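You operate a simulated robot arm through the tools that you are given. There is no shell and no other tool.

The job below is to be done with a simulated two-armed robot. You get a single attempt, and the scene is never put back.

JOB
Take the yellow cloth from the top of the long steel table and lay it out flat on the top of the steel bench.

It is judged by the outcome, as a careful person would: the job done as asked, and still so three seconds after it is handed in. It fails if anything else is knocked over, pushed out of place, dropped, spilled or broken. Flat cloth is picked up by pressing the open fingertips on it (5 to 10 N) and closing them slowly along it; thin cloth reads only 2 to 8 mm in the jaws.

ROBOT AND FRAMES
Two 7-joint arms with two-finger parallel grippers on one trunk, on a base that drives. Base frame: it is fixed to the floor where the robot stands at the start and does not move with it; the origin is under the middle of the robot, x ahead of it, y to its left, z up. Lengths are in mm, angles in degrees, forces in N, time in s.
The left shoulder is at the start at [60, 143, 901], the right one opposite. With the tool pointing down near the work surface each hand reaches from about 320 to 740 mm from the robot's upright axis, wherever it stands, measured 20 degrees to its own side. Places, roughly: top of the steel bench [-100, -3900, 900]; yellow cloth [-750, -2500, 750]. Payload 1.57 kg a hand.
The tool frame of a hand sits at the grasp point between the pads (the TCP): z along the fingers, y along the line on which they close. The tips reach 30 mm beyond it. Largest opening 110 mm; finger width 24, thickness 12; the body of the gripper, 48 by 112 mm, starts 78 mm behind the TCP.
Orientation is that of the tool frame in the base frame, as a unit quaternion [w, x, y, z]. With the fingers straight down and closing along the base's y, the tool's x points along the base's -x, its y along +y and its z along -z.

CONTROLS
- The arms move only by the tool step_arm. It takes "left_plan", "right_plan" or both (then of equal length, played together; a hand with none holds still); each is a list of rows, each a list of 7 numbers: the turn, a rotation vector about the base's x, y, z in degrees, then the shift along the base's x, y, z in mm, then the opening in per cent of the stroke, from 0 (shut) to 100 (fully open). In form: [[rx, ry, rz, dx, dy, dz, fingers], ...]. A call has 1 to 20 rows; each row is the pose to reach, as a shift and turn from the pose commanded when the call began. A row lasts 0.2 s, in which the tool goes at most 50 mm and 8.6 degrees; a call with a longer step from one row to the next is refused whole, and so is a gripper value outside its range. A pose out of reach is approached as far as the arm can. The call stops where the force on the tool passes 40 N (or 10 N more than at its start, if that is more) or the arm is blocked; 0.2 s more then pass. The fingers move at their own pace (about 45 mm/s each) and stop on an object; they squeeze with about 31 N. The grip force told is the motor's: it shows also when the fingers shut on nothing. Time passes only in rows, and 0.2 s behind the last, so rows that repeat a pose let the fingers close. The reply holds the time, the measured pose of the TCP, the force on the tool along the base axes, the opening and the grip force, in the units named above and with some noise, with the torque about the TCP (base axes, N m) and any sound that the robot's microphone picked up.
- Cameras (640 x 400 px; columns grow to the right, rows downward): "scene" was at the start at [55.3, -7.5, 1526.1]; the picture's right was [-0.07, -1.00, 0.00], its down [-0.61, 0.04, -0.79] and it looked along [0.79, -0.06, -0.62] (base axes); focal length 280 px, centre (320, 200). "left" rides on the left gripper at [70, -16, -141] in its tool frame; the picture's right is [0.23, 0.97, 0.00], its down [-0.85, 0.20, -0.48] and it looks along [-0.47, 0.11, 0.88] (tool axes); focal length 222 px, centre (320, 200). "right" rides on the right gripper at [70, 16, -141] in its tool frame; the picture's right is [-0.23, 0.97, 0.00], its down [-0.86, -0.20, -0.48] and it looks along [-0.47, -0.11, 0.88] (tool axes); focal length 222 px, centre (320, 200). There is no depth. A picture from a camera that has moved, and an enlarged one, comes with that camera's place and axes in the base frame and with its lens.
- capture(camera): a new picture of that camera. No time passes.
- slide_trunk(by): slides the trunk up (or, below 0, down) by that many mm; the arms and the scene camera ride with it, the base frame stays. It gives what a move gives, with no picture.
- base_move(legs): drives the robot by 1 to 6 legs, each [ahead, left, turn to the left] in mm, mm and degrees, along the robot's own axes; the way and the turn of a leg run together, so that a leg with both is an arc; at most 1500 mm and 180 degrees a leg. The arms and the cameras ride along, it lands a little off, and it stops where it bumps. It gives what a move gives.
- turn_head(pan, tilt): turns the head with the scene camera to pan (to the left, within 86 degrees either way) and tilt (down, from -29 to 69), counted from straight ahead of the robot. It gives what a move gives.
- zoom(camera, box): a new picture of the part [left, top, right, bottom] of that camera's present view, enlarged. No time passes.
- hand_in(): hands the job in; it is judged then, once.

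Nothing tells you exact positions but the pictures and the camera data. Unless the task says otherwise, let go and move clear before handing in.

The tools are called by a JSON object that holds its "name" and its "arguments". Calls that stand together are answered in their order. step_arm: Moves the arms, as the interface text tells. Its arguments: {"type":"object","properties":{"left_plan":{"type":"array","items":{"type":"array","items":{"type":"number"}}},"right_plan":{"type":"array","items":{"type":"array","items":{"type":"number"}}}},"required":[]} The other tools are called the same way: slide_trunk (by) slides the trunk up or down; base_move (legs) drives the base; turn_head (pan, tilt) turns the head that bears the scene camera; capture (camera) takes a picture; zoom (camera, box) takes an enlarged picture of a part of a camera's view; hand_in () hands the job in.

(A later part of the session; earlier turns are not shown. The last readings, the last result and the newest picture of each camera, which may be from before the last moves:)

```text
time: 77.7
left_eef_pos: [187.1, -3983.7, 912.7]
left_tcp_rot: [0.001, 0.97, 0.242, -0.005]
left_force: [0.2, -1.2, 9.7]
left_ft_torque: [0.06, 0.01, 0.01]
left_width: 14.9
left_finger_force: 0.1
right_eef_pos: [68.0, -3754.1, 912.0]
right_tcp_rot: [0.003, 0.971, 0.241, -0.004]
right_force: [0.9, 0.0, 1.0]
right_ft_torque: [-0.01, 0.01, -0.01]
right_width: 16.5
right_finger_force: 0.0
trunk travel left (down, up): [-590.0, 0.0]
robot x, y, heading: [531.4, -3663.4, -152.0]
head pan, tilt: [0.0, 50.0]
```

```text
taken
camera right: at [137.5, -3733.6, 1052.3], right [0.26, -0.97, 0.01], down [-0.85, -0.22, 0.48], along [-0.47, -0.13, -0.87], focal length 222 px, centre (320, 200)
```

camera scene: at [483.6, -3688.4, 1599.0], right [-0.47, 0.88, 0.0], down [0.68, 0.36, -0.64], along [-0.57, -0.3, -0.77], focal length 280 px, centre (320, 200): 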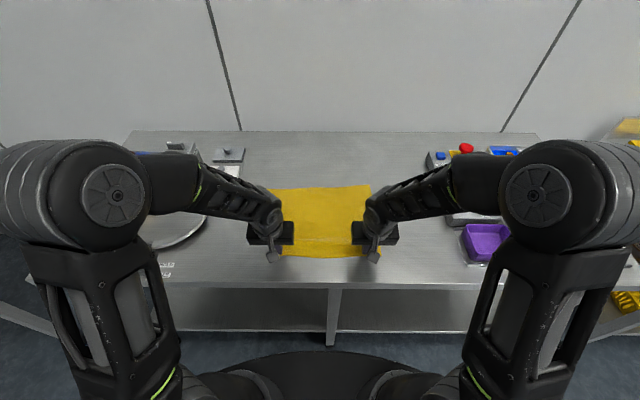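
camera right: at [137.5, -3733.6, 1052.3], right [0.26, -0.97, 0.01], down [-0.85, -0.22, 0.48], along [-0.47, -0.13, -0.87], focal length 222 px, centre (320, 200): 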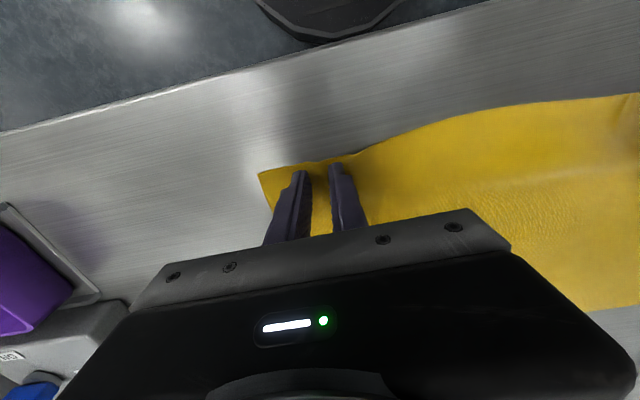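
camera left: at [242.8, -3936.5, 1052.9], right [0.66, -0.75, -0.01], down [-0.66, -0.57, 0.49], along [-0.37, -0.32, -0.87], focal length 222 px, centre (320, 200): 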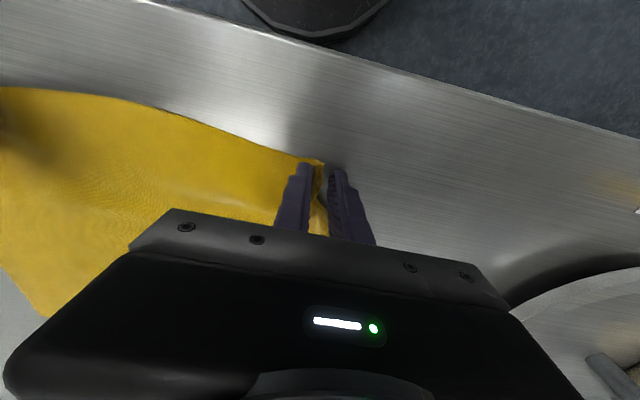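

Both sides are released; the right looks nearly flat and the left corner still looks gathered. I'll open further, then lift straight up to look.

{"name": "step_arm", "arguments": {"left_plan": [[0, 0, 0, 0, 0, 0, 20], [0, 0, 0, 0, 0, 0, 26], [0, 0, 0, 0, 0, 0, 32], [0, 0, 0, 0, 0, 0, 40], [0, 0, 0, 0, 0, 4, 40], [0, 0, 0, 0, 0, 15, 40], [0, 0, 0, 0, 0, 40, 40], [0, 0, 0, 0, 0, 80, 40], [0, 0, 0, 0, 0, 120, 40]], "right_plan": [[0, 0, 0, 0, 0, 0, 20], [0, 0, 0, 0, 0, 0, 26], [0, 0, 0, 0, 0, 0, 32], [0, 0, 0, 0, 0, 0, 40], [0, 0, 0, 0, 0, 4, 40], [0, 0, 0, 0, 0, 15, 40], [0, 0, 0, 0, 0, 40, 40], [0, 0, 0, 0, 0, 80, 40], [0, 0, 0, 0, 0, 120, 40]]}}

{"name": "capture", "arguments": {"camera": "left"}}

{"name": "capture", "arguments": {"camera": "right"}}

{"name": "zoom", "arguments": {"camera": "scene", "box": [220, 150, 428, 280]}}

```text
time: 79.7
left_eef_pos: [189.1, -3984.7, 1029.8]
left_tcp_rot: [0.001, 0.97, 0.241, -0.006]
left_force: [-0.8, 0.3, 0.7]
left_ft_torque: [-0.05, 0.01, -0.04]
left_width: 44.1
left_finger_force: 0.1
right_eef_pos: [68.8, -3754.2, 1031.8]
right_tcp_rot: [0.004, 0.97, 0.242, -0.004]
right_force: [-0.5, 0.6, -0.2]
right_ft_torque: [-0.04, 0.01, 0.03]
right_width: 44.3
right_finger_force: 0.0
trunk travel left (down, up): [-590.0, 0.0]
robot x, y, heading: [524.0, -3664.9, -152.3]
head pan, tilt: [0.0, 50.0]
```

```text
taken
camera left: at [244.1, -3937.7, 1171.0], right [0.66, -0.75, 0.0], down [-0.66, -0.57, 0.49], along [-0.37, -0.32, -0.87], focal length 222 px, centre (320, 200)
```

left: 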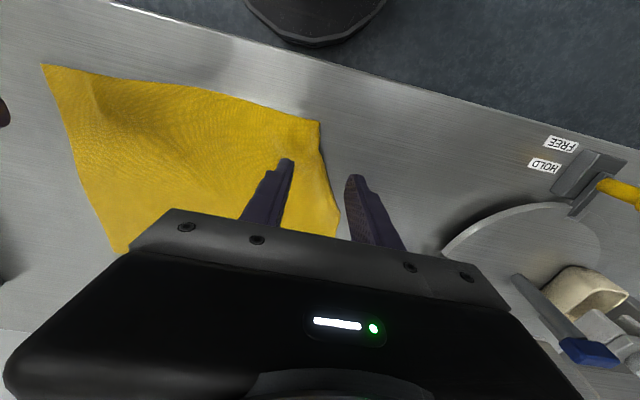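

```text
taken
camera right: at [138.1, -3734.2, 1173.0], right [0.26, -0.97, 0.01], down [-0.85, -0.22, 0.49], along [-0.47, -0.13, -0.87], focal length 222 px, centre (320, 200)
```

right: 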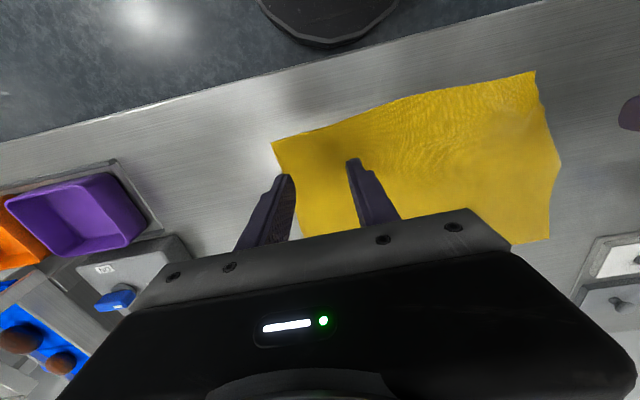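

```text
3.08 times, centred on (324, 215) of scene
camera zoom: at [484.7, -3687.9, 1598.9], right [-0.47, 0.88, 0.0], down [0.68, 0.36, -0.64], along [-0.57, -0.3, -0.77], focal length 862 px, centre (308, 154)
```

zoom: 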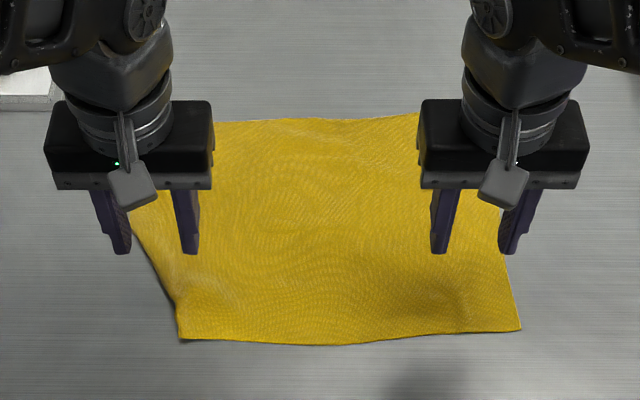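

The cloth is almost flat; the left front corner looks pulled in or folded under by about 50 mm. I'll move the arms aside and inspect closely.

{"name": "zoom", "arguments": {"camera": "left", "box": [200, 80, 400, 205]}}

{"name": "zoom", "arguments": {"camera": "right", "box": [440, 50, 600, 250]}}

{"name": "zoom", "arguments": {"camera": "scene", "box": [250, 200, 330, 270]}}

{"name": "zoom", "arguments": {"camera": "scene", "box": [320, 200, 400, 270]}}

```text
3.20 times, centred on (300, 142) of left
camera zoom: at [244.1, -3937.7, 1171.0], right [0.66, -0.75, 0.0], down [-0.66, -0.57, 0.49], along [-0.37, -0.32, -0.87], focal length 711 px, centre (384, 384)
```

zoom: 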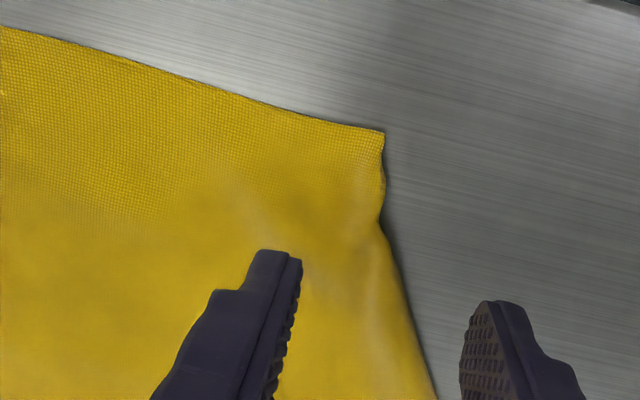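

```text
2.00 times, centred on (520, 150) of right
camera zoom: at [138.1, -3734.2, 1173.0], right [0.26, -0.97, 0.01], down [-0.85, -0.22, 0.49], along [-0.47, -0.13, -0.87], focal length 444 px, centre (-80, 300)
```

zoom: 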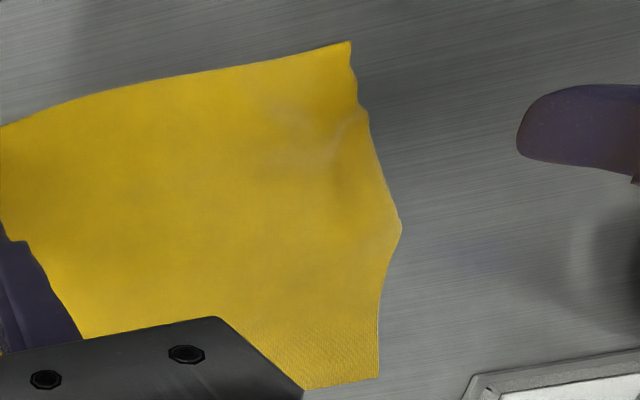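

```text
5.71 times, centred on (290, 235) of scene
camera zoom: at [484.7, -3687.9, 1598.9], right [-0.47, 0.88, 0.0], down [0.68, 0.36, -0.64], along [-0.57, -0.3, -0.77], focal length 1602 px, centre (491, 0)
```

zoom: 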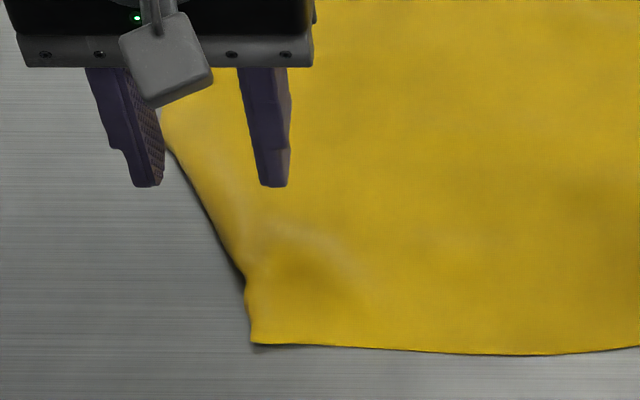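

```text
5.71 times, centred on (360, 235) of scene
camera zoom: at [484.7, -3687.9, 1598.9], right [-0.47, 0.88, 0.0], down [0.68, 0.36, -0.64], along [-0.57, -0.3, -0.77], focal length 1602 px, centre (91, 0)
```

zoom: 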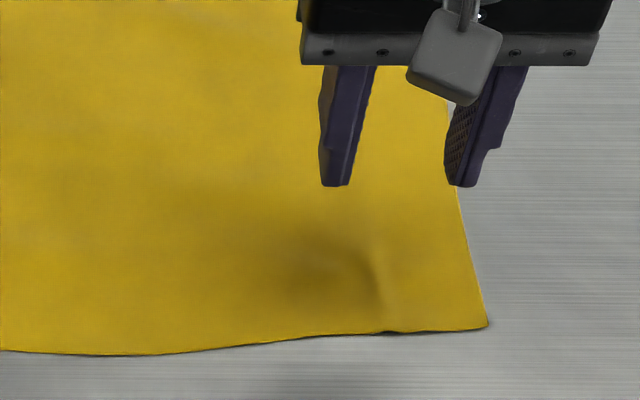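

The left front corner is tucked under as a small triangle (about 55 mm at the front edge). I'll pinch the top layer just inboard of the tuck with the left hand, lift so the flap drops out, and re-lay it; the right hand moves aside.

{"name": "step_arm", "arguments": {"left_plan": [[0, 0, 0, -12, 21, 0, 40], [0, 0, 0, -25, 42, -15, 40], [0, 0, 0, -37, 63, -40, 40], [0, 0, 0, -49, 83, -65, 40], [0, 0, 0, -49, 83, -90, 40], [0, 0, 0, -49, 83, -105, 40], [0, 0, 0, -49, 83, -110, 40], [0, 0, 0, -49, 83, -110, 40]], "right_plan": [[0, 0, 0, -6, 12, 10, 40], [0, 0, 0, -12, 24, 20, 40], [0, 0, 0, -18, 36, 30, 40], [0, 0, 0, -24, 48, 40, 40], [0, 0, 0, -30, 58, 50, 40], [0, 0, 0, -37, 71, 60, 40], [0, 0, 0, -37, 71, 60, 40], [0, 0, 0, -37, 71, 60, 40]]}}

{"name": "capture", "arguments": {"camera": "scene"}}

{"name": "capture", "arguments": {"camera": "left"}}

{"name": "zoom", "arguments": {"camera": "scene", "box": [230, 160, 422, 280]}}

```text
time: 81.5
left_eef_pos: [137.6, -3901.4, 920.3]
left_tcp_rot: [0.001, 0.971, 0.241, -0.005]
left_force: [0.0, -0.1, -0.7]
left_ft_torque: [0.01, 0.0, 0.01]
left_width: 43.9
left_finger_force: 0.0
right_eef_pos: [31.9, -3681.1, 1091.8]
right_tcp_rot: [0.004, 0.97, 0.241, -0.004]
right_force: [0.0, -0.9, 0.6]
right_ft_torque: [-0.02, 0.0, 0.01]
right_width: 44.2
right_finger_force: 0.1
trunk travel left (down, up): [-590.0, 0.0]
robot x, y, heading: [527.9, -3662.9, -152.2]
head pan, tilt: [0.0, 50.0]
```

```text
taken
camera scene: at [483.7, -3688.1, 1598.9], right [-0.47, 0.88, 0.0], down [0.68, 0.36, -0.64], along [-0.57, -0.3, -0.77], focal length 280 px, centre (320, 200)
```

scene: 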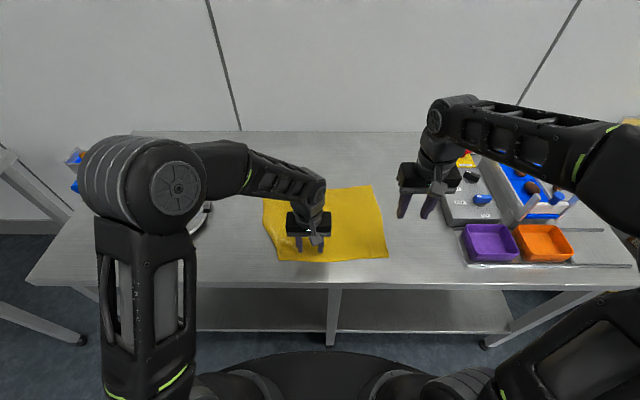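

```text
taken
camera left: at [193.8, -3854.3, 1061.4], right [0.66, -0.75, -0.01], down [-0.66, -0.57, 0.49], along [-0.37, -0.32, -0.87], focal length 222 px, centre (320, 200)
```

left: 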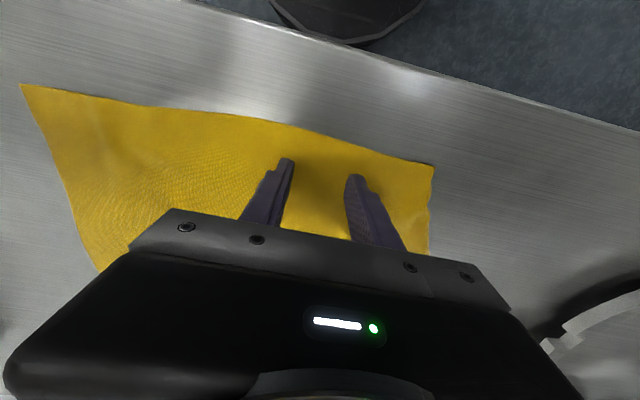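

```text
3.33 times, centred on (326, 220) of scene
camera zoom: at [483.7, -3688.1, 1598.9], right [-0.47, 0.88, 0.0], down [0.68, 0.36, -0.64], along [-0.57, -0.3, -0.77], focal length 934 px, centre (300, 133)
```

zoom: 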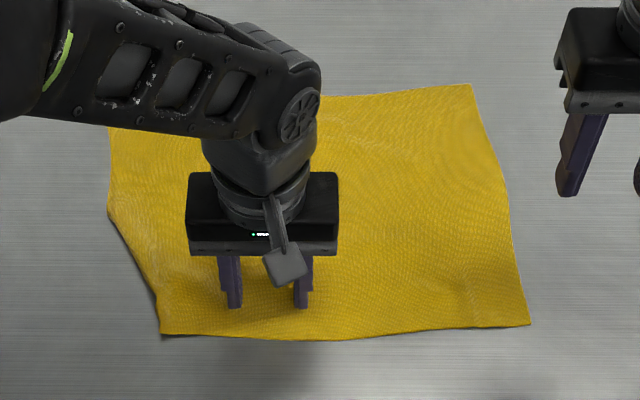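

The tuck is clear: it runs from the middle of the left side to the front edge. The left fingers sit on the single layer; I'll lower to contact.

{"name": "step_arm", "arguments": {"left_plan": [[0, 0, 0, 0, 0, -2, 40], [0, 0, 0, 0, 0, -4, 40], [0, 0, 0, 0, 0, -6, 40], [0, 0, 0, 0, 0, -6, 40]]}}

```text
time: 82.5
left_eef_pos: [138.0, -3901.1, 915.7]
left_tcp_rot: [0.001, 0.97, 0.241, -0.006]
left_force: [-0.6, -0.5, -0.1]
left_ft_torque: [-0.01, 0.0, 0.0]
left_width: 43.9
left_finger_force: 0.1
right_eef_pos: [30.4, -3682.4, 1090.8]
right_tcp_rot: [0.003, 0.97, 0.241, -0.004]
right_force: [-0.7, 0.2, 0.1]
right_ft_torque: [-0.01, 0.0, -0.01]
right_width: 44.2
right_finger_force: 0.0
trunk travel left (down, up): [-590.0, 0.0]
robot x, y, heading: [525.9, -3667.7, -152.2]
head pan, tilt: [0.0, 50.0]
```

{"name": "step_arm", "arguments": {"left_plan": [[0, 0, 0, 0, 0, -1, 40], [0, 0, 0, 0, 0, -2, 40], [0, 0, 0, 0, 0, -2, 40]]}}

```text
time: 83.3
left_eef_pos: [139.4, -3900.8, 912.2]
left_tcp_rot: [0.001, 0.971, 0.241, -0.006]
left_force: [0.5, -0.6, 0.0]
left_ft_torque: [0.01, 0.0, 0.01]
left_width: 44.0
left_finger_force: 0.1
right_eef_pos: [30.8, -3682.2, 1090.8]
right_tcp_rot: [0.003, 0.97, 0.241, -0.004]
right_force: [-0.1, -0.3, 0.2]
right_ft_torque: [-0.02, -0.01, 0.0]
right_width: 44.1
right_finger_force: 0.0
trunk travel left (down, up): [-590.0, 0.0]
robot x, y, heading: [526.0, -3666.6, -152.5]
head pan, tilt: [0.0, 50.0]
```

{"name": "step_arm", "arguments": {"left_plan": [[0, 0, 0, 0, 0, -1, 40], [0, 0, 0, 0, 0, -1.5, 40], [0, 0, 0, 0, 0, -1.5, 40]]}}

```text
time: 84.1
left_eef_pos: [137.4, -3900.5, 912.9]
left_tcp_rot: [0.0, 0.97, 0.241, -0.007]
left_force: [0.5, -0.2, -0.3]
left_ft_torque: [0.03, -0.02, -0.03]
left_width: 43.9
left_finger_force: 0.1
right_eef_pos: [30.6, -3681.7, 1091.8]
right_tcp_rot: [0.003, 0.97, 0.241, -0.004]
right_force: [1.0, -0.2, 0.3]
right_ft_torque: [0.0, 0.02, -0.02]
right_width: 43.9
right_finger_force: 0.1
trunk travel left (down, up): [-590.0, 0.0]
robot x, y, heading: [527.5, -3663.1, -152.1]
head pan, tilt: [0.0, 50.0]
```

{"name": "step_arm", "arguments": {"left_plan": [[0, 0, 0, 0, 0, -1, 40], [0, 0, 0, 0, 0, -1.5, 40], [0, 0, 0, 0, 0, -1.5, 40]]}}

```text
time: 84.9
left_eef_pos: [137.3, -3901.1, 911.9]
left_tcp_rot: [0.0, 0.971, 0.241, -0.006]
left_force: [1.1, -0.9, 12.2]
left_ft_torque: [-0.16, -0.18, 0.03]
left_width: 44.4
left_finger_force: 0.1
right_eef_pos: [30.5, -3682.0, 1091.4]
right_tcp_rot: [0.004, 0.971, 0.241, -0.003]
right_force: [-0.9, 0.0, -0.2]
right_ft_torque: [-0.03, 0.0, 0.0]
right_width: 43.9
right_finger_force: 0.1
trunk travel left (down, up): [-590.0, 0.0]
robot x, y, heading: [522.6, -3664.2, -152.1]
head pan, tilt: [0.0, 50.0]
```

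Contact at about 12 N; I'll ease half a millimetre and close slowly to gather the top layer.

{"name": "step_arm", "arguments": {"left_plan": [[0, 0, 0, 0, 0, 0.5, 39], [0, 0, 0, 0, 0, 0.5, 36], [0, 0, 0, 0, 0, 0.5, 33], [0, 0, 0, 0, 0, 0.5, 30], [0, 0, 0, 0, 0, 0.5, 27], [0, 0, 0, 0, 0, 0.5, 24], [0, 0, 0, 0, 0, 0.5, 21], [0, 0, 0, 0, 0, 0.5, 18], [0, 0, 0, 0, 0, 0.5, 15], [0, 0, 0, 0, 0, 0.5, 12], [0, 0, 0, 0, 0, 0.5, 9], [0, 0, 0, 0, 0, 0.5, 6], [0, 0, 0, 0, 0, 0.5, 3], [0, 0, 0, 0, 0, 0.5, 0], [0, 0, 0, 0, 0, 0.5, 0], [0, 0, 0, 0, 0, 0.5, 0]]}}

{"name": "capture", "arguments": {"camera": "left"}}

{"name": "zoom", "arguments": {"camera": "scene", "box": [230, 160, 422, 280]}}

```text
time: 88.3
left_eef_pos: [138.5, -3900.1, 911.6]
left_tcp_rot: [0.001, 0.97, 0.241, -0.007]
left_force: [-0.4, -1.5, 17.7]
left_ft_torque: [0.02, -0.14, 0.02]
left_width: 2.4
left_finger_force: 23.8
right_eef_pos: [31.6, -3681.8, 1093.0]
right_tcp_rot: [0.004, 0.971, 0.241, -0.004]
right_force: [-0.6, -0.7, 0.6]
right_ft_torque: [0.02, 0.0, -0.03]
right_width: 44.0
right_finger_force: 0.0
trunk travel left (down, up): [-590.0, 0.0]
robot x, y, heading: [524.6, -3664.2, -152.0]
head pan, tilt: [0.0, 50.0]
```

```text
taken
camera left: at [193.7, -3853.4, 1052.0], right [0.66, -0.75, -0.01], down [-0.66, -0.57, 0.49], along [-0.37, -0.32, -0.87], focal length 222 px, centre (320, 200)
```

left: 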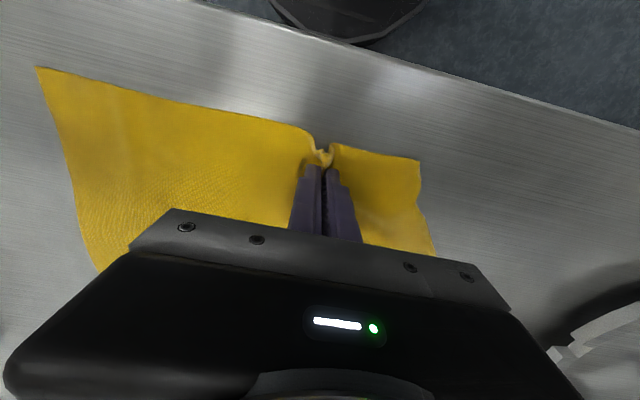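

```text
3.33 times, centred on (326, 220) of scene
camera zoom: at [484.8, -3687.8, 1599.0], right [-0.47, 0.88, 0.0], down [0.68, 0.36, -0.64], along [-0.57, -0.3, -0.77], focal length 934 px, centre (300, 133)
```

zoom: 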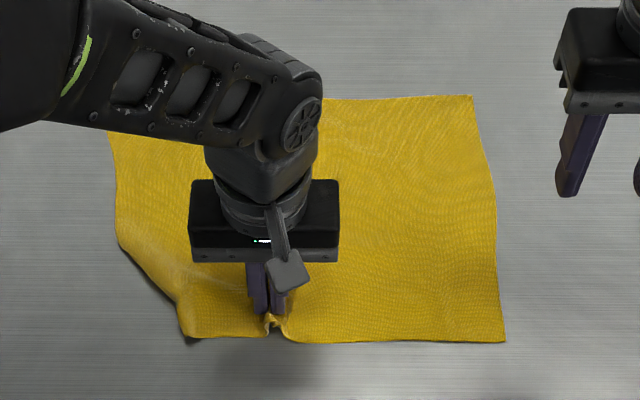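

The top layer is gripped with the tuck free to its left. I'll lift it so the folded flap can drop out.

{"name": "step_arm", "arguments": {"left_plan": [[0, 0, 0, 0, 0, 10, 0], [0, 0, 0, -4, -2, 25, 0], [0, 0, 0, -8, -4, 40, 0], [0, 0, 0, -12, -6, 55, 0], [0, 0, 0, -16, -8, 70, 0], [0, 0, 0, -20, -10, 85, 0], [0, 0, 0, -24, -12, 100, 0], [0, 0, 0, -28, -14, 115, 0], [0, 0, 0, -32, -16, 130, 0], [0, 0, 0, -35, -18, 145, 0], [0, 0, 0, -35, -18, 145, 0]]}}

{"name": "capture", "arguments": {"camera": "left"}}

{"name": "capture", "arguments": {"camera": "right"}}

{"name": "zoom", "arguments": {"camera": "scene", "box": [230, 160, 422, 280]}}

```text
time: 90.7
left_eef_pos: [102.9, -3918.8, 1055.9]
left_tcp_rot: [0.001, 0.97, 0.241, -0.006]
left_force: [0.0, 0.8, -0.2]
left_ft_torque: [0.01, -0.02, 0.03]
left_width: 2.6
left_finger_force: 23.8
right_eef_pos: [30.7, -3682.4, 1091.2]
right_tcp_rot: [0.003, 0.971, 0.241, -0.003]
right_force: [0.2, -0.3, 0.4]
right_ft_torque: [-0.05, -0.03, 0.0]
right_width: 44.3
right_finger_force: 0.1
trunk travel left (down, up): [-590.0, 0.0]
robot x, y, heading: [526.7, -3664.2, -152.1]
head pan, tilt: [0.0, 50.0]
```

```text
taken
camera left: at [158.9, -3872.1, 1196.9], right [0.66, -0.75, -0.01], down [-0.66, -0.57, 0.49], along [-0.37, -0.32, -0.87], focal length 222 px, centre (320, 200)
```

left: 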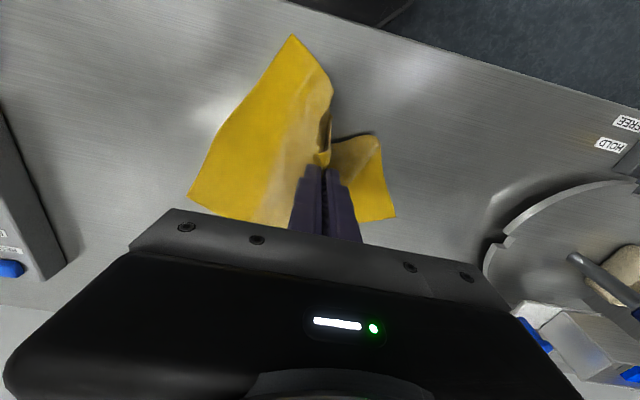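

```text
taken
camera right: at [100.7, -3662.0, 1232.3], right [0.26, -0.97, 0.01], down [-0.85, -0.22, 0.48], along [-0.47, -0.13, -0.87], focal length 222 px, centre (320, 200)
```

right: 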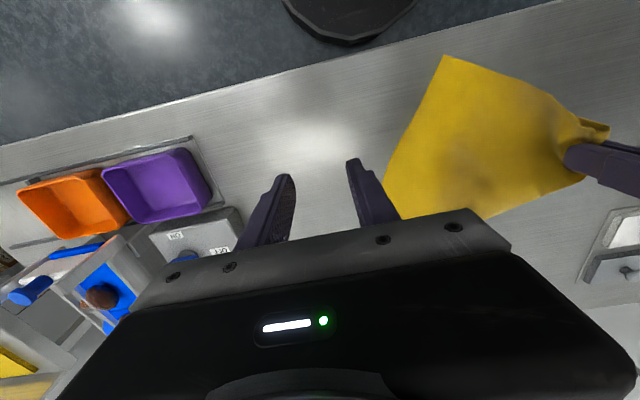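

```text
3.33 times, centred on (326, 220) of scene
camera zoom: at [483.6, -3688.3, 1598.9], right [-0.47, 0.88, 0.0], down [0.68, 0.36, -0.64], along [-0.57, -0.3, -0.77], focal length 934 px, centre (300, 133)
```

zoom: 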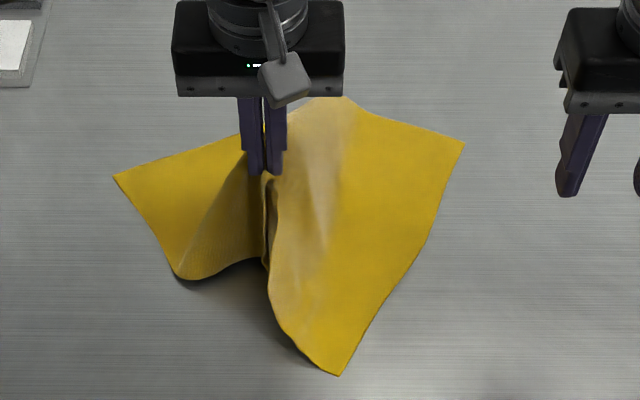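

The flap side is lifted off the bench. I'll look closely at the left part to see whether the tuck has dropped out.

{"name": "zoom", "arguments": {"camera": "left", "box": [280, 100, 440, 240]}}

{"name": "zoom", "arguments": {"camera": "scene", "box": [250, 190, 330, 260]}}

```text
2.86 times, centred on (360, 170) of left
camera zoom: at [158.9, -3872.1, 1196.9], right [0.66, -0.75, -0.01], down [-0.66, -0.57, 0.49], along [-0.37, -0.32, -0.87], focal length 635 px, centre (206, 286)
```

zoom: 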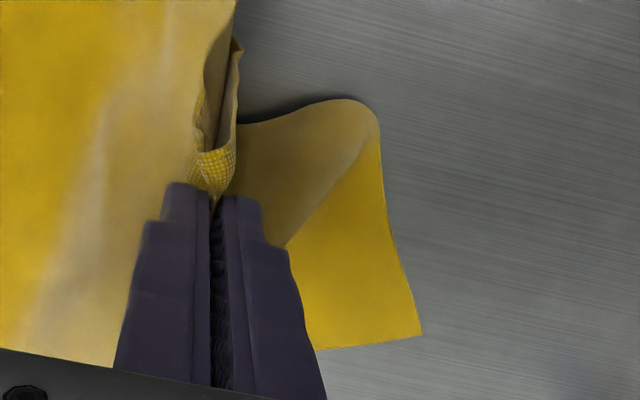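

```text
5.71 times, centred on (290, 225) of scene
camera zoom: at [483.6, -3688.3, 1598.9], right [-0.47, 0.88, 0.0], down [0.68, 0.36, -0.64], along [-0.57, -0.3, -0.77], focal length 1602 px, centre (491, 57)
```

zoom: 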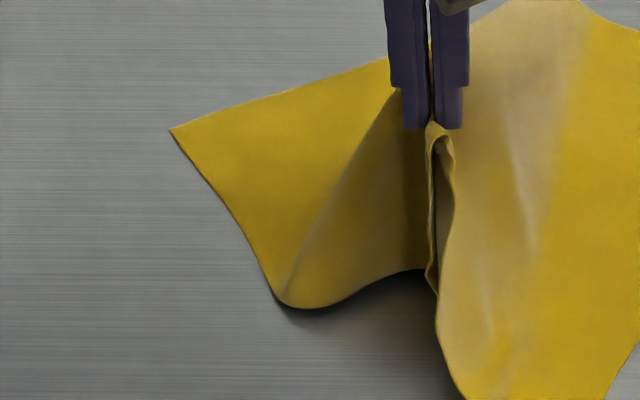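

The corner is still tucked beneath on the bench. I'll lift further and draw slightly to the right so the flap pulls free and drops.

{"name": "step_arm", "arguments": {"left_plan": [[0, 0, 0, -3, 5, 15, 0], [0, 0, 0, -6, 10, 30, 0], [0, 0, 0, -9, 16, 45, 0], [0, 0, 0, -12, 22, 60, 0], [0, 0, 0, -15, 28, 75, 0], [0, 0, 0, -18, 34, 90, 0], [0, 0, 0, -18, 34, 90, 0], [0, 0, 0, -18, 34, 90, 0]], "right_plan": [[0, 0, 0, -4, 7, 5, 40], [0, 0, 0, -8, 14, 10, 40], [0, 0, 0, -12, 22, 15, 40], [0, 0, 0, -16, 30, 15, 40], [0, 0, 0, -20, 38, 15, 40], [0, 0, 0, -24, 45, 15, 40], [0, 0, 0, -24, 45, 15, 40], [0, 0, 0, -24, 45, 15, 40]]}}

{"name": "capture", "arguments": {"camera": "left"}}

{"name": "capture", "arguments": {"camera": "right"}}

{"name": "zoom", "arguments": {"camera": "scene", "box": [230, 140, 422, 260]}}

```text
time: 92.5
left_eef_pos: [85.3, -3883.2, 1145.4]
left_tcp_rot: [0.0, 0.97, 0.241, -0.007]
left_force: [0.2, 0.2, 0.6]
left_ft_torque: [0.01, 0.01, -0.05]
left_width: 2.2
left_finger_force: 23.5
right_eef_pos: [6.6, -3638.5, 1106.4]
right_tcp_rot: [0.003, 0.97, 0.241, -0.003]
right_force: [0.4, 1.0, -0.6]
right_ft_torque: [-0.01, 0.01, 0.01]
right_width: 43.9
right_finger_force: 0.1
trunk travel left (down, up): [-590.0, 0.0]
robot x, y, heading: [525.7, -3666.9, -152.0]
head pan, tilt: [0.0, 50.0]
```

```text
taken
camera left: at [140.6, -3836.4, 1285.5], right [0.66, -0.75, 0.0], down [-0.66, -0.57, 0.49], along [-0.37, -0.32, -0.87], focal length 222 px, centre (320, 200)
```

left: 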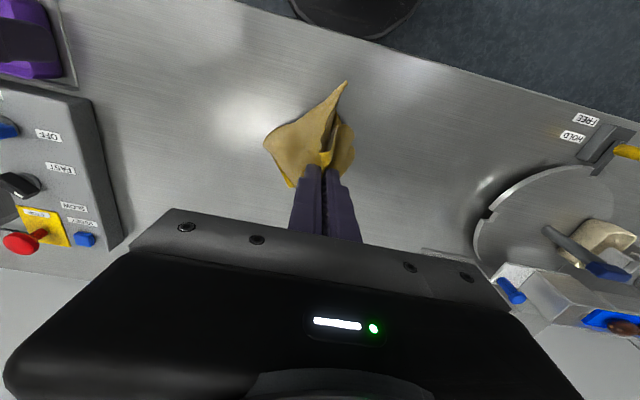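

```text
taken
camera right: at [75.9, -3618.4, 1247.9], right [0.26, -0.97, 0.01], down [-0.85, -0.22, 0.48], along [-0.47, -0.13, -0.87], focal length 222 px, centre (320, 200)
```

right: 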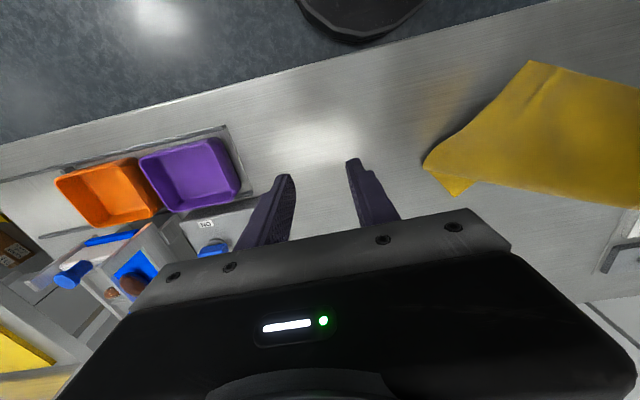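

```text
3.33 times, centred on (326, 200) of scene
camera zoom: at [483.6, -3688.2, 1598.9], right [-0.47, 0.88, 0.0], down [0.68, 0.36, -0.64], along [-0.57, -0.3, -0.77], focal length 934 px, centre (300, 200)
```

zoom: 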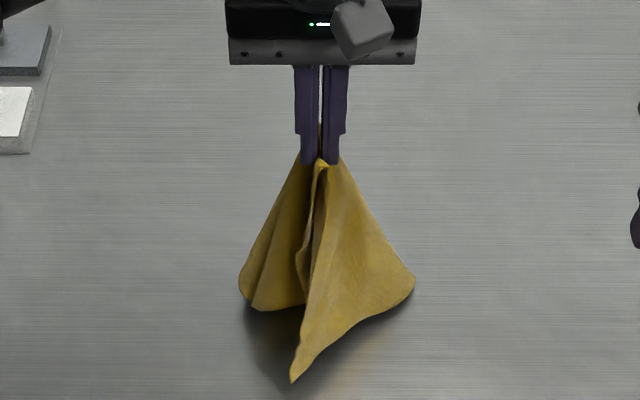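

The cloth now hangs from one pinch with both front corners free. I'll lower it part-way while moving toward the wall, so the front corners trail toward me and the right corner can be gripped by the other hand.

{"name": "step_arm", "arguments": {"left_plan": [[0, 0, 0, -8, -4, -10, 0], [0, 0, 0, -16, -8, -20, 0], [0, 0, 0, -24, -12, -30, 0], [0, 0, 0, -32, -17, -40, 0], [0, 0, 0, -40, -21, -50, 0], [0, 0, 0, -48, -25, -60, 0], [0, 0, 0, -56, -29, -70, 0], [0, 0, 0, -64, -34, -80, 0], [0, 0, 0, -72, -38, -90, 0], [0, 0, 0, -80, -42, -100, 0], [0, 0, 0, -80, -42, -100, 0]]}}

{"name": "capture", "arguments": {"camera": "left"}}

{"name": "capture", "arguments": {"camera": "right"}}

{"name": "zoom", "arguments": {"camera": "scene", "box": [230, 140, 422, 260]}}

```text
time: 94.9
left_eef_pos: [5.4, -3926.3, 1047.0]
left_tcp_rot: [-0.001, 0.97, 0.241, -0.006]
left_force: [-0.6, -0.7, 0.6]
left_ft_torque: [-0.01, -0.01, -0.01]
left_width: 2.5
left_finger_force: 24.1
right_eef_pos: [6.0, -3639.1, 1107.8]
right_tcp_rot: [0.004, 0.971, 0.241, -0.004]
right_force: [-0.2, 0.4, -0.7]
right_ft_torque: [-0.01, 0.03, -0.05]
right_width: 44.2
right_finger_force: 0.1
trunk travel left (down, up): [-590.0, 0.0]
robot x, y, heading: [527.5, -3660.9, -151.9]
head pan, tilt: [0.0, 50.0]
```

```text
taken
camera left: at [60.2, -3879.9, 1187.4], right [0.66, -0.75, -0.01], down [-0.66, -0.57, 0.49], along [-0.37, -0.32, -0.87], focal length 222 px, centre (320, 200)
```

left: 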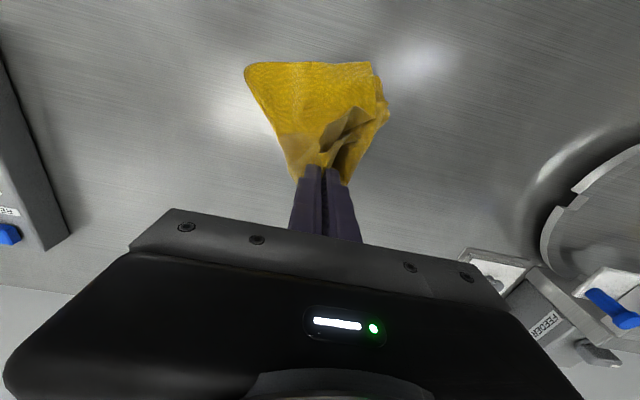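

```text
taken
camera right: at [76.2, -3618.5, 1248.0], right [0.26, -0.97, 0.01], down [-0.85, -0.22, 0.48], along [-0.47, -0.13, -0.87], focal length 222 px, centre (320, 200)
```

right: 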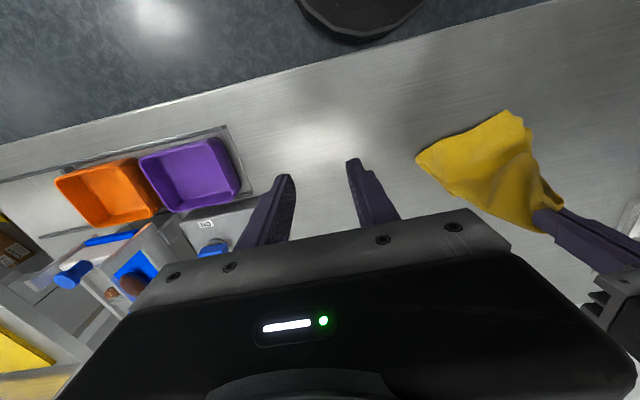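

```text
3.33 times, centred on (326, 200) of scene
camera zoom: at [484.0, -3688.2, 1598.9], right [-0.47, 0.88, 0.0], down [0.68, 0.36, -0.64], along [-0.57, -0.3, -0.77], focal length 934 px, centre (300, 200)
```

zoom: 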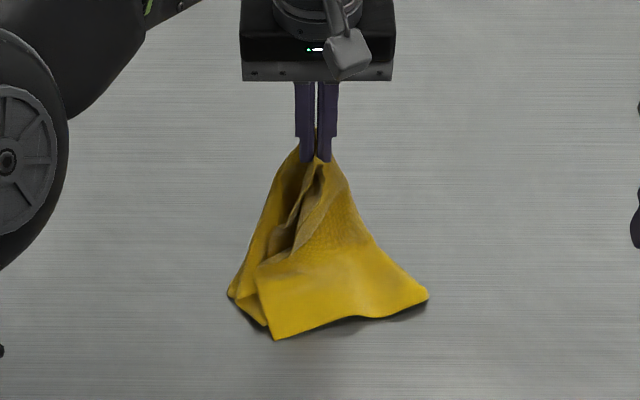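

The cloth is now a draped cone; the near tip looks like the right front corner. I'll zoom in before deciding where the right hand should grip.

{"name": "zoom", "arguments": {"camera": "scene", "box": [290, 180, 370, 250]}}

{"name": "zoom", "arguments": {"camera": "left", "box": [220, 40, 420, 190]}}

{"name": "zoom", "arguments": {"camera": "right", "box": [400, 80, 600, 250]}}

```text
5.71 times, centred on (330, 215) of scene
camera zoom: at [484.0, -3688.2, 1598.9], right [-0.47, 0.88, 0.0], down [0.68, 0.36, -0.64], along [-0.57, -0.3, -0.77], focal length 1602 px, centre (263, 114)
```

zoom: 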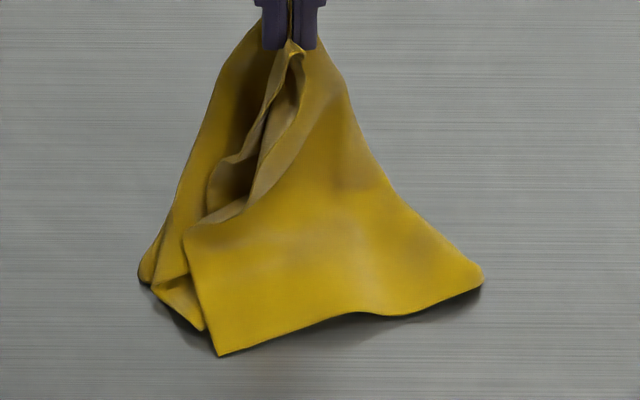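

```text
2.67 times, centred on (320, 115) of left
camera zoom: at [60.2, -3879.9, 1187.4], right [0.66, -0.75, -0.01], down [-0.66, -0.57, 0.49], along [-0.37, -0.32, -0.87], focal length 592 px, centre (320, 427)
```

zoom: 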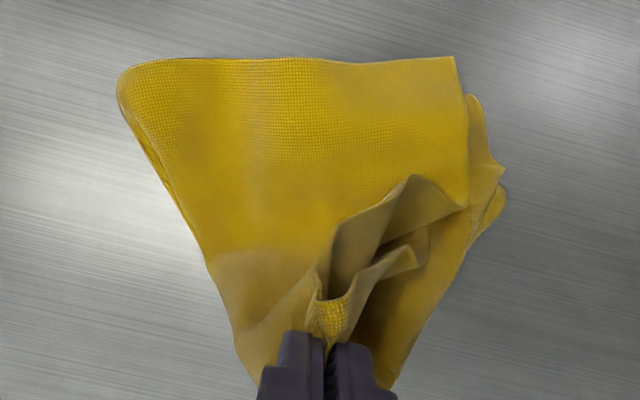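

```text
2.35 times, centred on (500, 165) of right
camera zoom: at [76.2, -3618.5, 1248.0], right [0.26, -0.97, 0.01], down [-0.85, -0.22, 0.48], along [-0.47, -0.13, -0.87], focal length 523 px, centre (-104, 282)
```

zoom: 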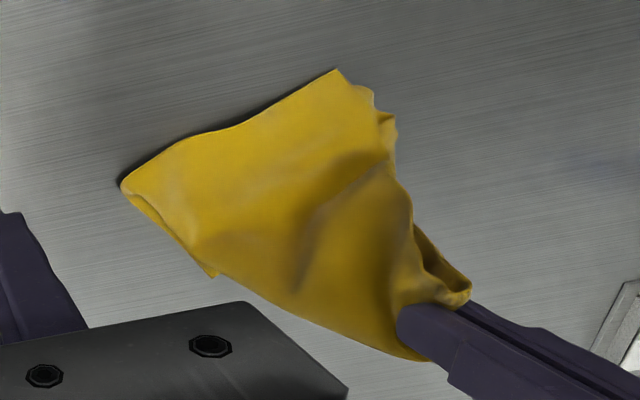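

The near tip is the right front corner, lying flat and single-layered on the bench. I'll bring the right hand over it, tilted 15° so it stays clear of the left gripper.

{"name": "step_arm", "arguments": {"right_plan": [[-0.9, 1.7, 0, 0, 0, -20, 33], [-1.8, 3.3, 0, 0, -20, -40, 33], [-2.7, 5, 0, 8, -50, -60, 33], [-3.6, 6.6, 0, 18, -84, -80, 33], [-4.4, 8.3, 0, 30, -118, -95, 33], [-5.3, 9.9, 0, 42, -152, -108, 33], [-6.2, 11.6, 0, 56, -186, -108, 33], [-7.1, 13.2, 0, 69, -220, -108, 33], [-7.1, 13.2, 0, 81.6, -254.6, -108, 33], [-7.1, 13.2, 0, 81.6, -254.6, -108, 33]]}}

{"name": "capture", "arguments": {"camera": "scene"}}

{"name": "zoom", "arguments": {"camera": "scene", "box": [250, 150, 410, 250]}}

{"name": "capture", "arguments": {"camera": "right"}}

{"name": "capture", "arguments": {"camera": "left"}}

```text
time: 97.1
left_eef_pos: [5.0, -3925.4, 1046.3]
left_tcp_rot: [0.0, 0.97, 0.241, -0.006]
left_force: [0.0, -0.9, -0.1]
left_ft_torque: [0.0, 0.01, 0.0]
left_width: 2.2
left_finger_force: 23.9
right_eef_pos: [87.7, -3892.6, 998.9]
right_tcp_rot: [0.036, 0.962, 0.239, -0.129]
right_force: [-0.6, 0.4, -0.2]
right_ft_torque: [0.01, 0.02, -0.03]
right_width: 36.2
right_finger_force: 0.0
trunk travel left (down, up): [-590.0, 0.0]
robot x, y, heading: [524.9, -3667.6, -151.9]
head pan, tilt: [0.0, 50.0]
```

```text
taken
camera scene: at [483.6, -3687.7, 1598.9], right [-0.47, 0.88, 0.0], down [0.68, 0.36, -0.64], along [-0.57, -0.3, -0.77], focal length 280 px, centre (320, 200)
```

scene: 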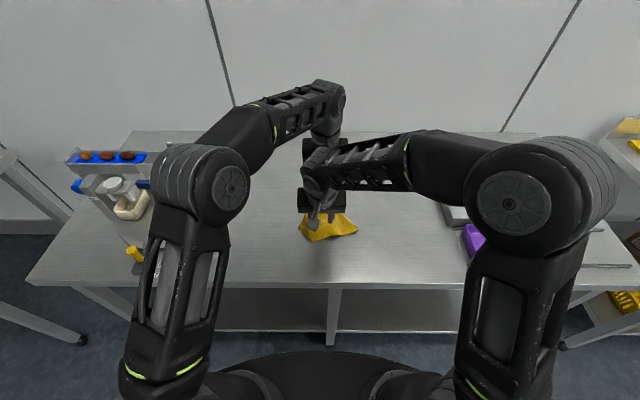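

```text
4.00 times, centred on (330, 200) of scene
camera zoom: at [483.6, -3687.7, 1598.9], right [-0.47, 0.88, 0.0], down [0.68, 0.36, -0.64], along [-0.57, -0.3, -0.77], focal length 1121 px, centre (280, 200)
```

zoom: 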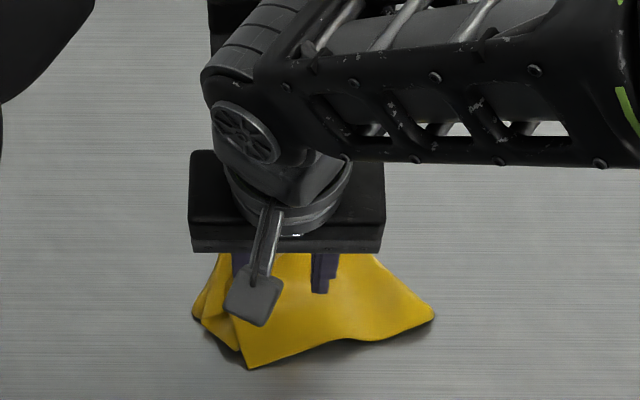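

```text
taken
camera right: at [187.8, -3857.0, 1115.8], right [0.26, -0.96, 0.07], down [-0.71, -0.15, 0.69], along [-0.65, -0.23, -0.72], focal length 222 px, centre (320, 200)
```

right: 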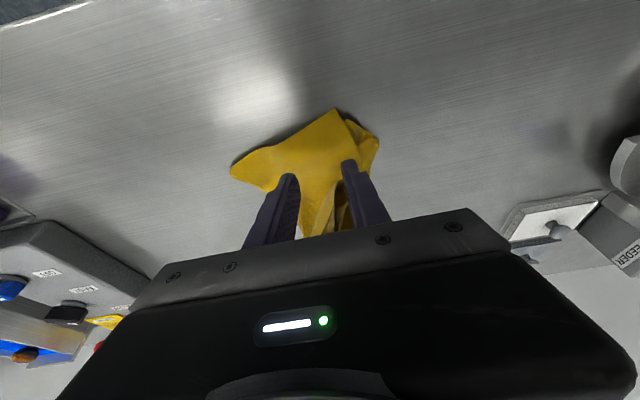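

```text
taken
camera left: at [60.1, -3879.2, 1187.4], right [0.66, -0.75, 0.0], down [-0.66, -0.57, 0.49], along [-0.37, -0.32, -0.87], focal length 222 px, centre (320, 200)
```

left: 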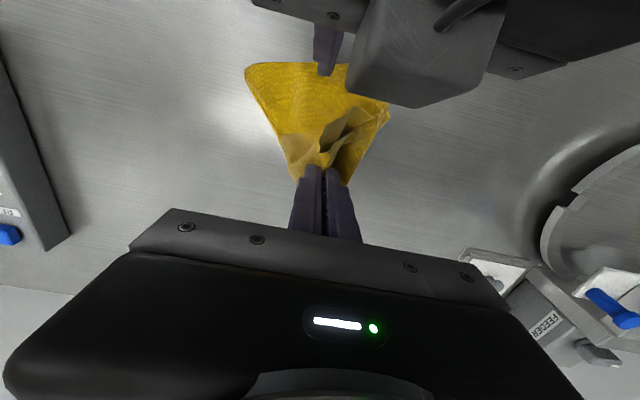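

The right fingers are above the flat corner tip as intended. I'll lower close to the bench.

{"name": "step_arm", "arguments": {"right_plan": [[0, 0, 0, -1, -1, -15, 33], [0, 0, 0, -2, -2, -30, 33], [0, 0, 0, -3, -4, -45, 33], [0, 0, 0, -3.5, -4.5, -58, 33], [0, 0, 0, -3.5, -4.5, -68, 33], [0, 0, 0, -3.5, -4.5, -76, 33], [0, 0, 0, -3.5, -4.5, -76, 33]]}}

{"name": "capture", "arguments": {"camera": "right"}}

{"name": "zoom", "arguments": {"camera": "right", "box": [220, 90, 420, 230]}}

```text
time: 98.7
left_eef_pos: [4.7, -3926.0, 1047.3]
left_tcp_rot: [0.001, 0.97, 0.241, -0.006]
left_force: [0.6, -0.8, 0.6]
left_ft_torque: [-0.01, 0.04, 0.0]
left_width: 2.5
left_finger_force: 23.4
right_eef_pos: [84.5, -3899.4, 922.4]
right_tcp_rot: [0.036, 0.962, 0.24, -0.129]
right_force: [-0.2, -0.6, -0.6]
right_ft_torque: [-0.02, 0.01, -0.03]
right_width: 36.2
right_finger_force: 0.1
trunk travel left (down, up): [-590.0, 0.0]
robot x, y, heading: [524.8, -3666.6, -152.4]
head pan, tilt: [0.0, 50.0]
```

```text
taken
camera right: at [184.3, -3861.1, 1040.1], right [0.26, -0.96, 0.07], down [-0.71, -0.15, 0.69], along [-0.65, -0.23, -0.72], focal length 222 px, centre (320, 200)
```

right: 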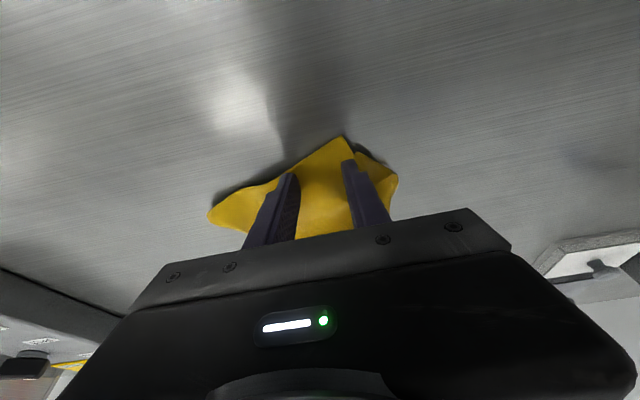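

```text
2.86 times, centred on (320, 160) of right
camera zoom: at [184.3, -3861.1, 1040.1], right [0.26, -0.96, 0.07], down [-0.71, -0.15, 0.69], along [-0.65, -0.23, -0.72], focal length 635 px, centre (320, 314)
```

zoom: 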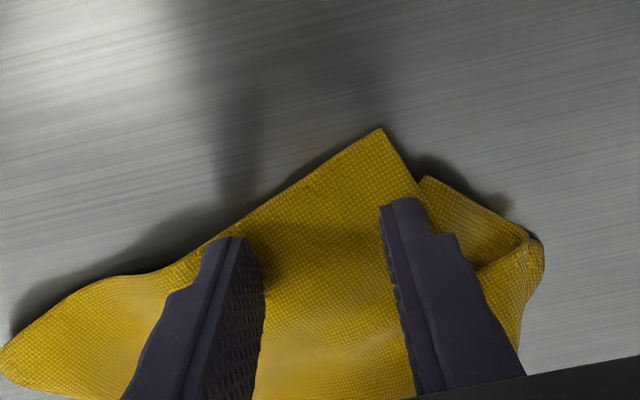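

I'll shift slightly ahead and right so both fingertips are on the cloth, then lower to contact.

{"name": "step_arm", "arguments": {"right_plan": [[0, 0, 0, -11.6, 0.6, 0, 33], [0, 0, 0, -11.6, 0.6, -3, 33], [0, 0, 0, -11.6, 0.6, -6, 33], [0, 0, 0, -11.6, 0.6, -6, 33]]}}

```text
time: 99.7
left_eef_pos: [4.7, -3927.3, 1045.3]
left_tcp_rot: [0.001, 0.971, 0.241, -0.006]
left_force: [-0.2, -0.5, 0.1]
left_ft_torque: [-0.05, 0.04, -0.01]
left_width: 2.4
left_finger_force: 24.1
right_eef_pos: [72.6, -3897.3, 916.4]
right_tcp_rot: [0.036, 0.962, 0.239, -0.13]
right_force: [0.0, 0.1, -0.3]
right_ft_torque: [0.02, -0.02, 0.04]
right_width: 36.1
right_finger_force: 0.0
trunk travel left (down, up): [-590.0, 0.0]
robot x, y, heading: [528.9, -3667.6, -152.0]
head pan, tilt: [0.0, 50.0]
```

{"name": "step_arm", "arguments": {"right_plan": [[0, 0, 0, 0, 0, -1, 33], [0, 0, 0, 0, 0, -2, 33], [0, 0, 0, 0, 0, -2, 33]]}}

```text
time: 100.5
left_eef_pos: [5.2, -3927.4, 1046.7]
left_tcp_rot: [0.0, 0.971, 0.241, -0.007]
left_force: [0.0, -0.3, -0.3]
left_ft_torque: [-0.02, 0.02, 0.0]
left_width: 2.5
left_finger_force: 23.7
right_eef_pos: [73.2, -3897.5, 914.3]
right_tcp_rot: [0.036, 0.962, 0.239, -0.13]
right_force: [0.9, 0.0, 0.7]
right_ft_torque: [-0.01, 0.0, 0.02]
right_width: 35.9
right_finger_force: 0.1
trunk travel left (down, up): [-590.0, 0.0]
robot x, y, heading: [526.2, -3664.0, -152.2]
head pan, tilt: [0.0, 50.0]
```

{"name": "step_arm", "arguments": {"right_plan": [[0, 0, 0, 0, 0, -1, 33], [0, 0, 0, 0, 0, -1.5, 33], [0, 0, 0, 0, 0, -1.5, 33]]}}

```text
time: 101.3
left_eef_pos: [4.1, -3926.2, 1046.8]
left_tcp_rot: [0.001, 0.97, 0.241, -0.006]
left_force: [0.2, 0.8, -0.4]
left_ft_torque: [-0.01, 0.01, 0.0]
left_width: 2.3
left_finger_force: 23.5
right_eef_pos: [72.6, -3896.5, 914.2]
right_tcp_rot: [0.037, 0.962, 0.238, -0.13]
right_force: [0.8, 0.1, 6.4]
right_ft_torque: [-0.05, -0.02, -0.01]
right_width: 36.2
right_finger_force: 0.0
trunk travel left (down, up): [-590.0, 0.0]
robot x, y, heading: [529.7, -3664.0, -152.0]
head pan, tilt: [0.0, 50.0]
```

Contact at 6 N on the right; closing slowly.

{"name": "step_arm", "arguments": {"right_plan": [[0, 0, 0, 0, 0, -0.3, 31], [0, 0, 0, 0, 0, -0.3, 28], [0, 0, 0, 0, 0, -0.3, 25], [0, 0, 0, 0, 0, -0.3, 22], [0, 0, 0, 0, 0, -0.3, 19], [0, 0, 0, 0, 0, -0.3, 16], [0, 0, 0, 0, 0, -0.3, 13], [0, 0, 0, 0, 0, -0.3, 10], [0, 0, 0, 0, 0, -0.3, 7], [0, 0, 0, 0, 0, -0.3, 4], [0, 0, 0, 0, 0, -0.3, 1], [0, 0, 0, 0, 0, -0.3, 0], [0, 0, 0, 0, 0, -0.3, 0], [0, 0, 0, 0, 0, -0.3, 0]]}}

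{"name": "zoom", "arguments": {"camera": "right", "box": [220, 90, 420, 230]}}

```text
time: 104.3
left_eef_pos: [6.1, -3926.2, 1046.6]
left_tcp_rot: [0.001, 0.971, 0.24, -0.006]
left_force: [0.0, 0.1, 0.6]
left_ft_torque: [0.02, 0.03, 0.03]
left_width: 2.3
left_finger_force: 23.3
right_eef_pos: [73.0, -3896.5, 914.7]
right_tcp_rot: [0.036, 0.962, 0.239, -0.13]
right_force: [0.9, -1.4, 9.9]
right_ft_torque: [-0.09, -0.06, 0.01]
right_width: 3.4
right_finger_force: 24.4
trunk travel left (down, up): [-590.0, 0.0]
robot x, y, heading: [530.5, -3664.7, -152.2]
head pan, tilt: [0.0, 50.0]
```

```text
2.86 times, centred on (320, 160) of right
camera zoom: at [172.9, -3859.4, 1030.9], right [0.26, -0.96, 0.07], down [-0.71, -0.15, 0.69], along [-0.65, -0.23, -0.72], focal length 635 px, centre (320, 314)
```

zoom: 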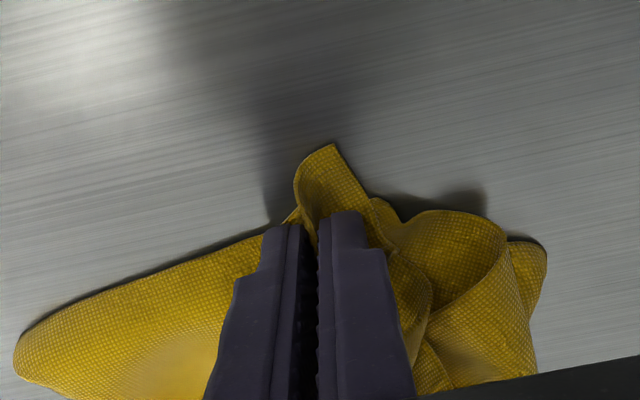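

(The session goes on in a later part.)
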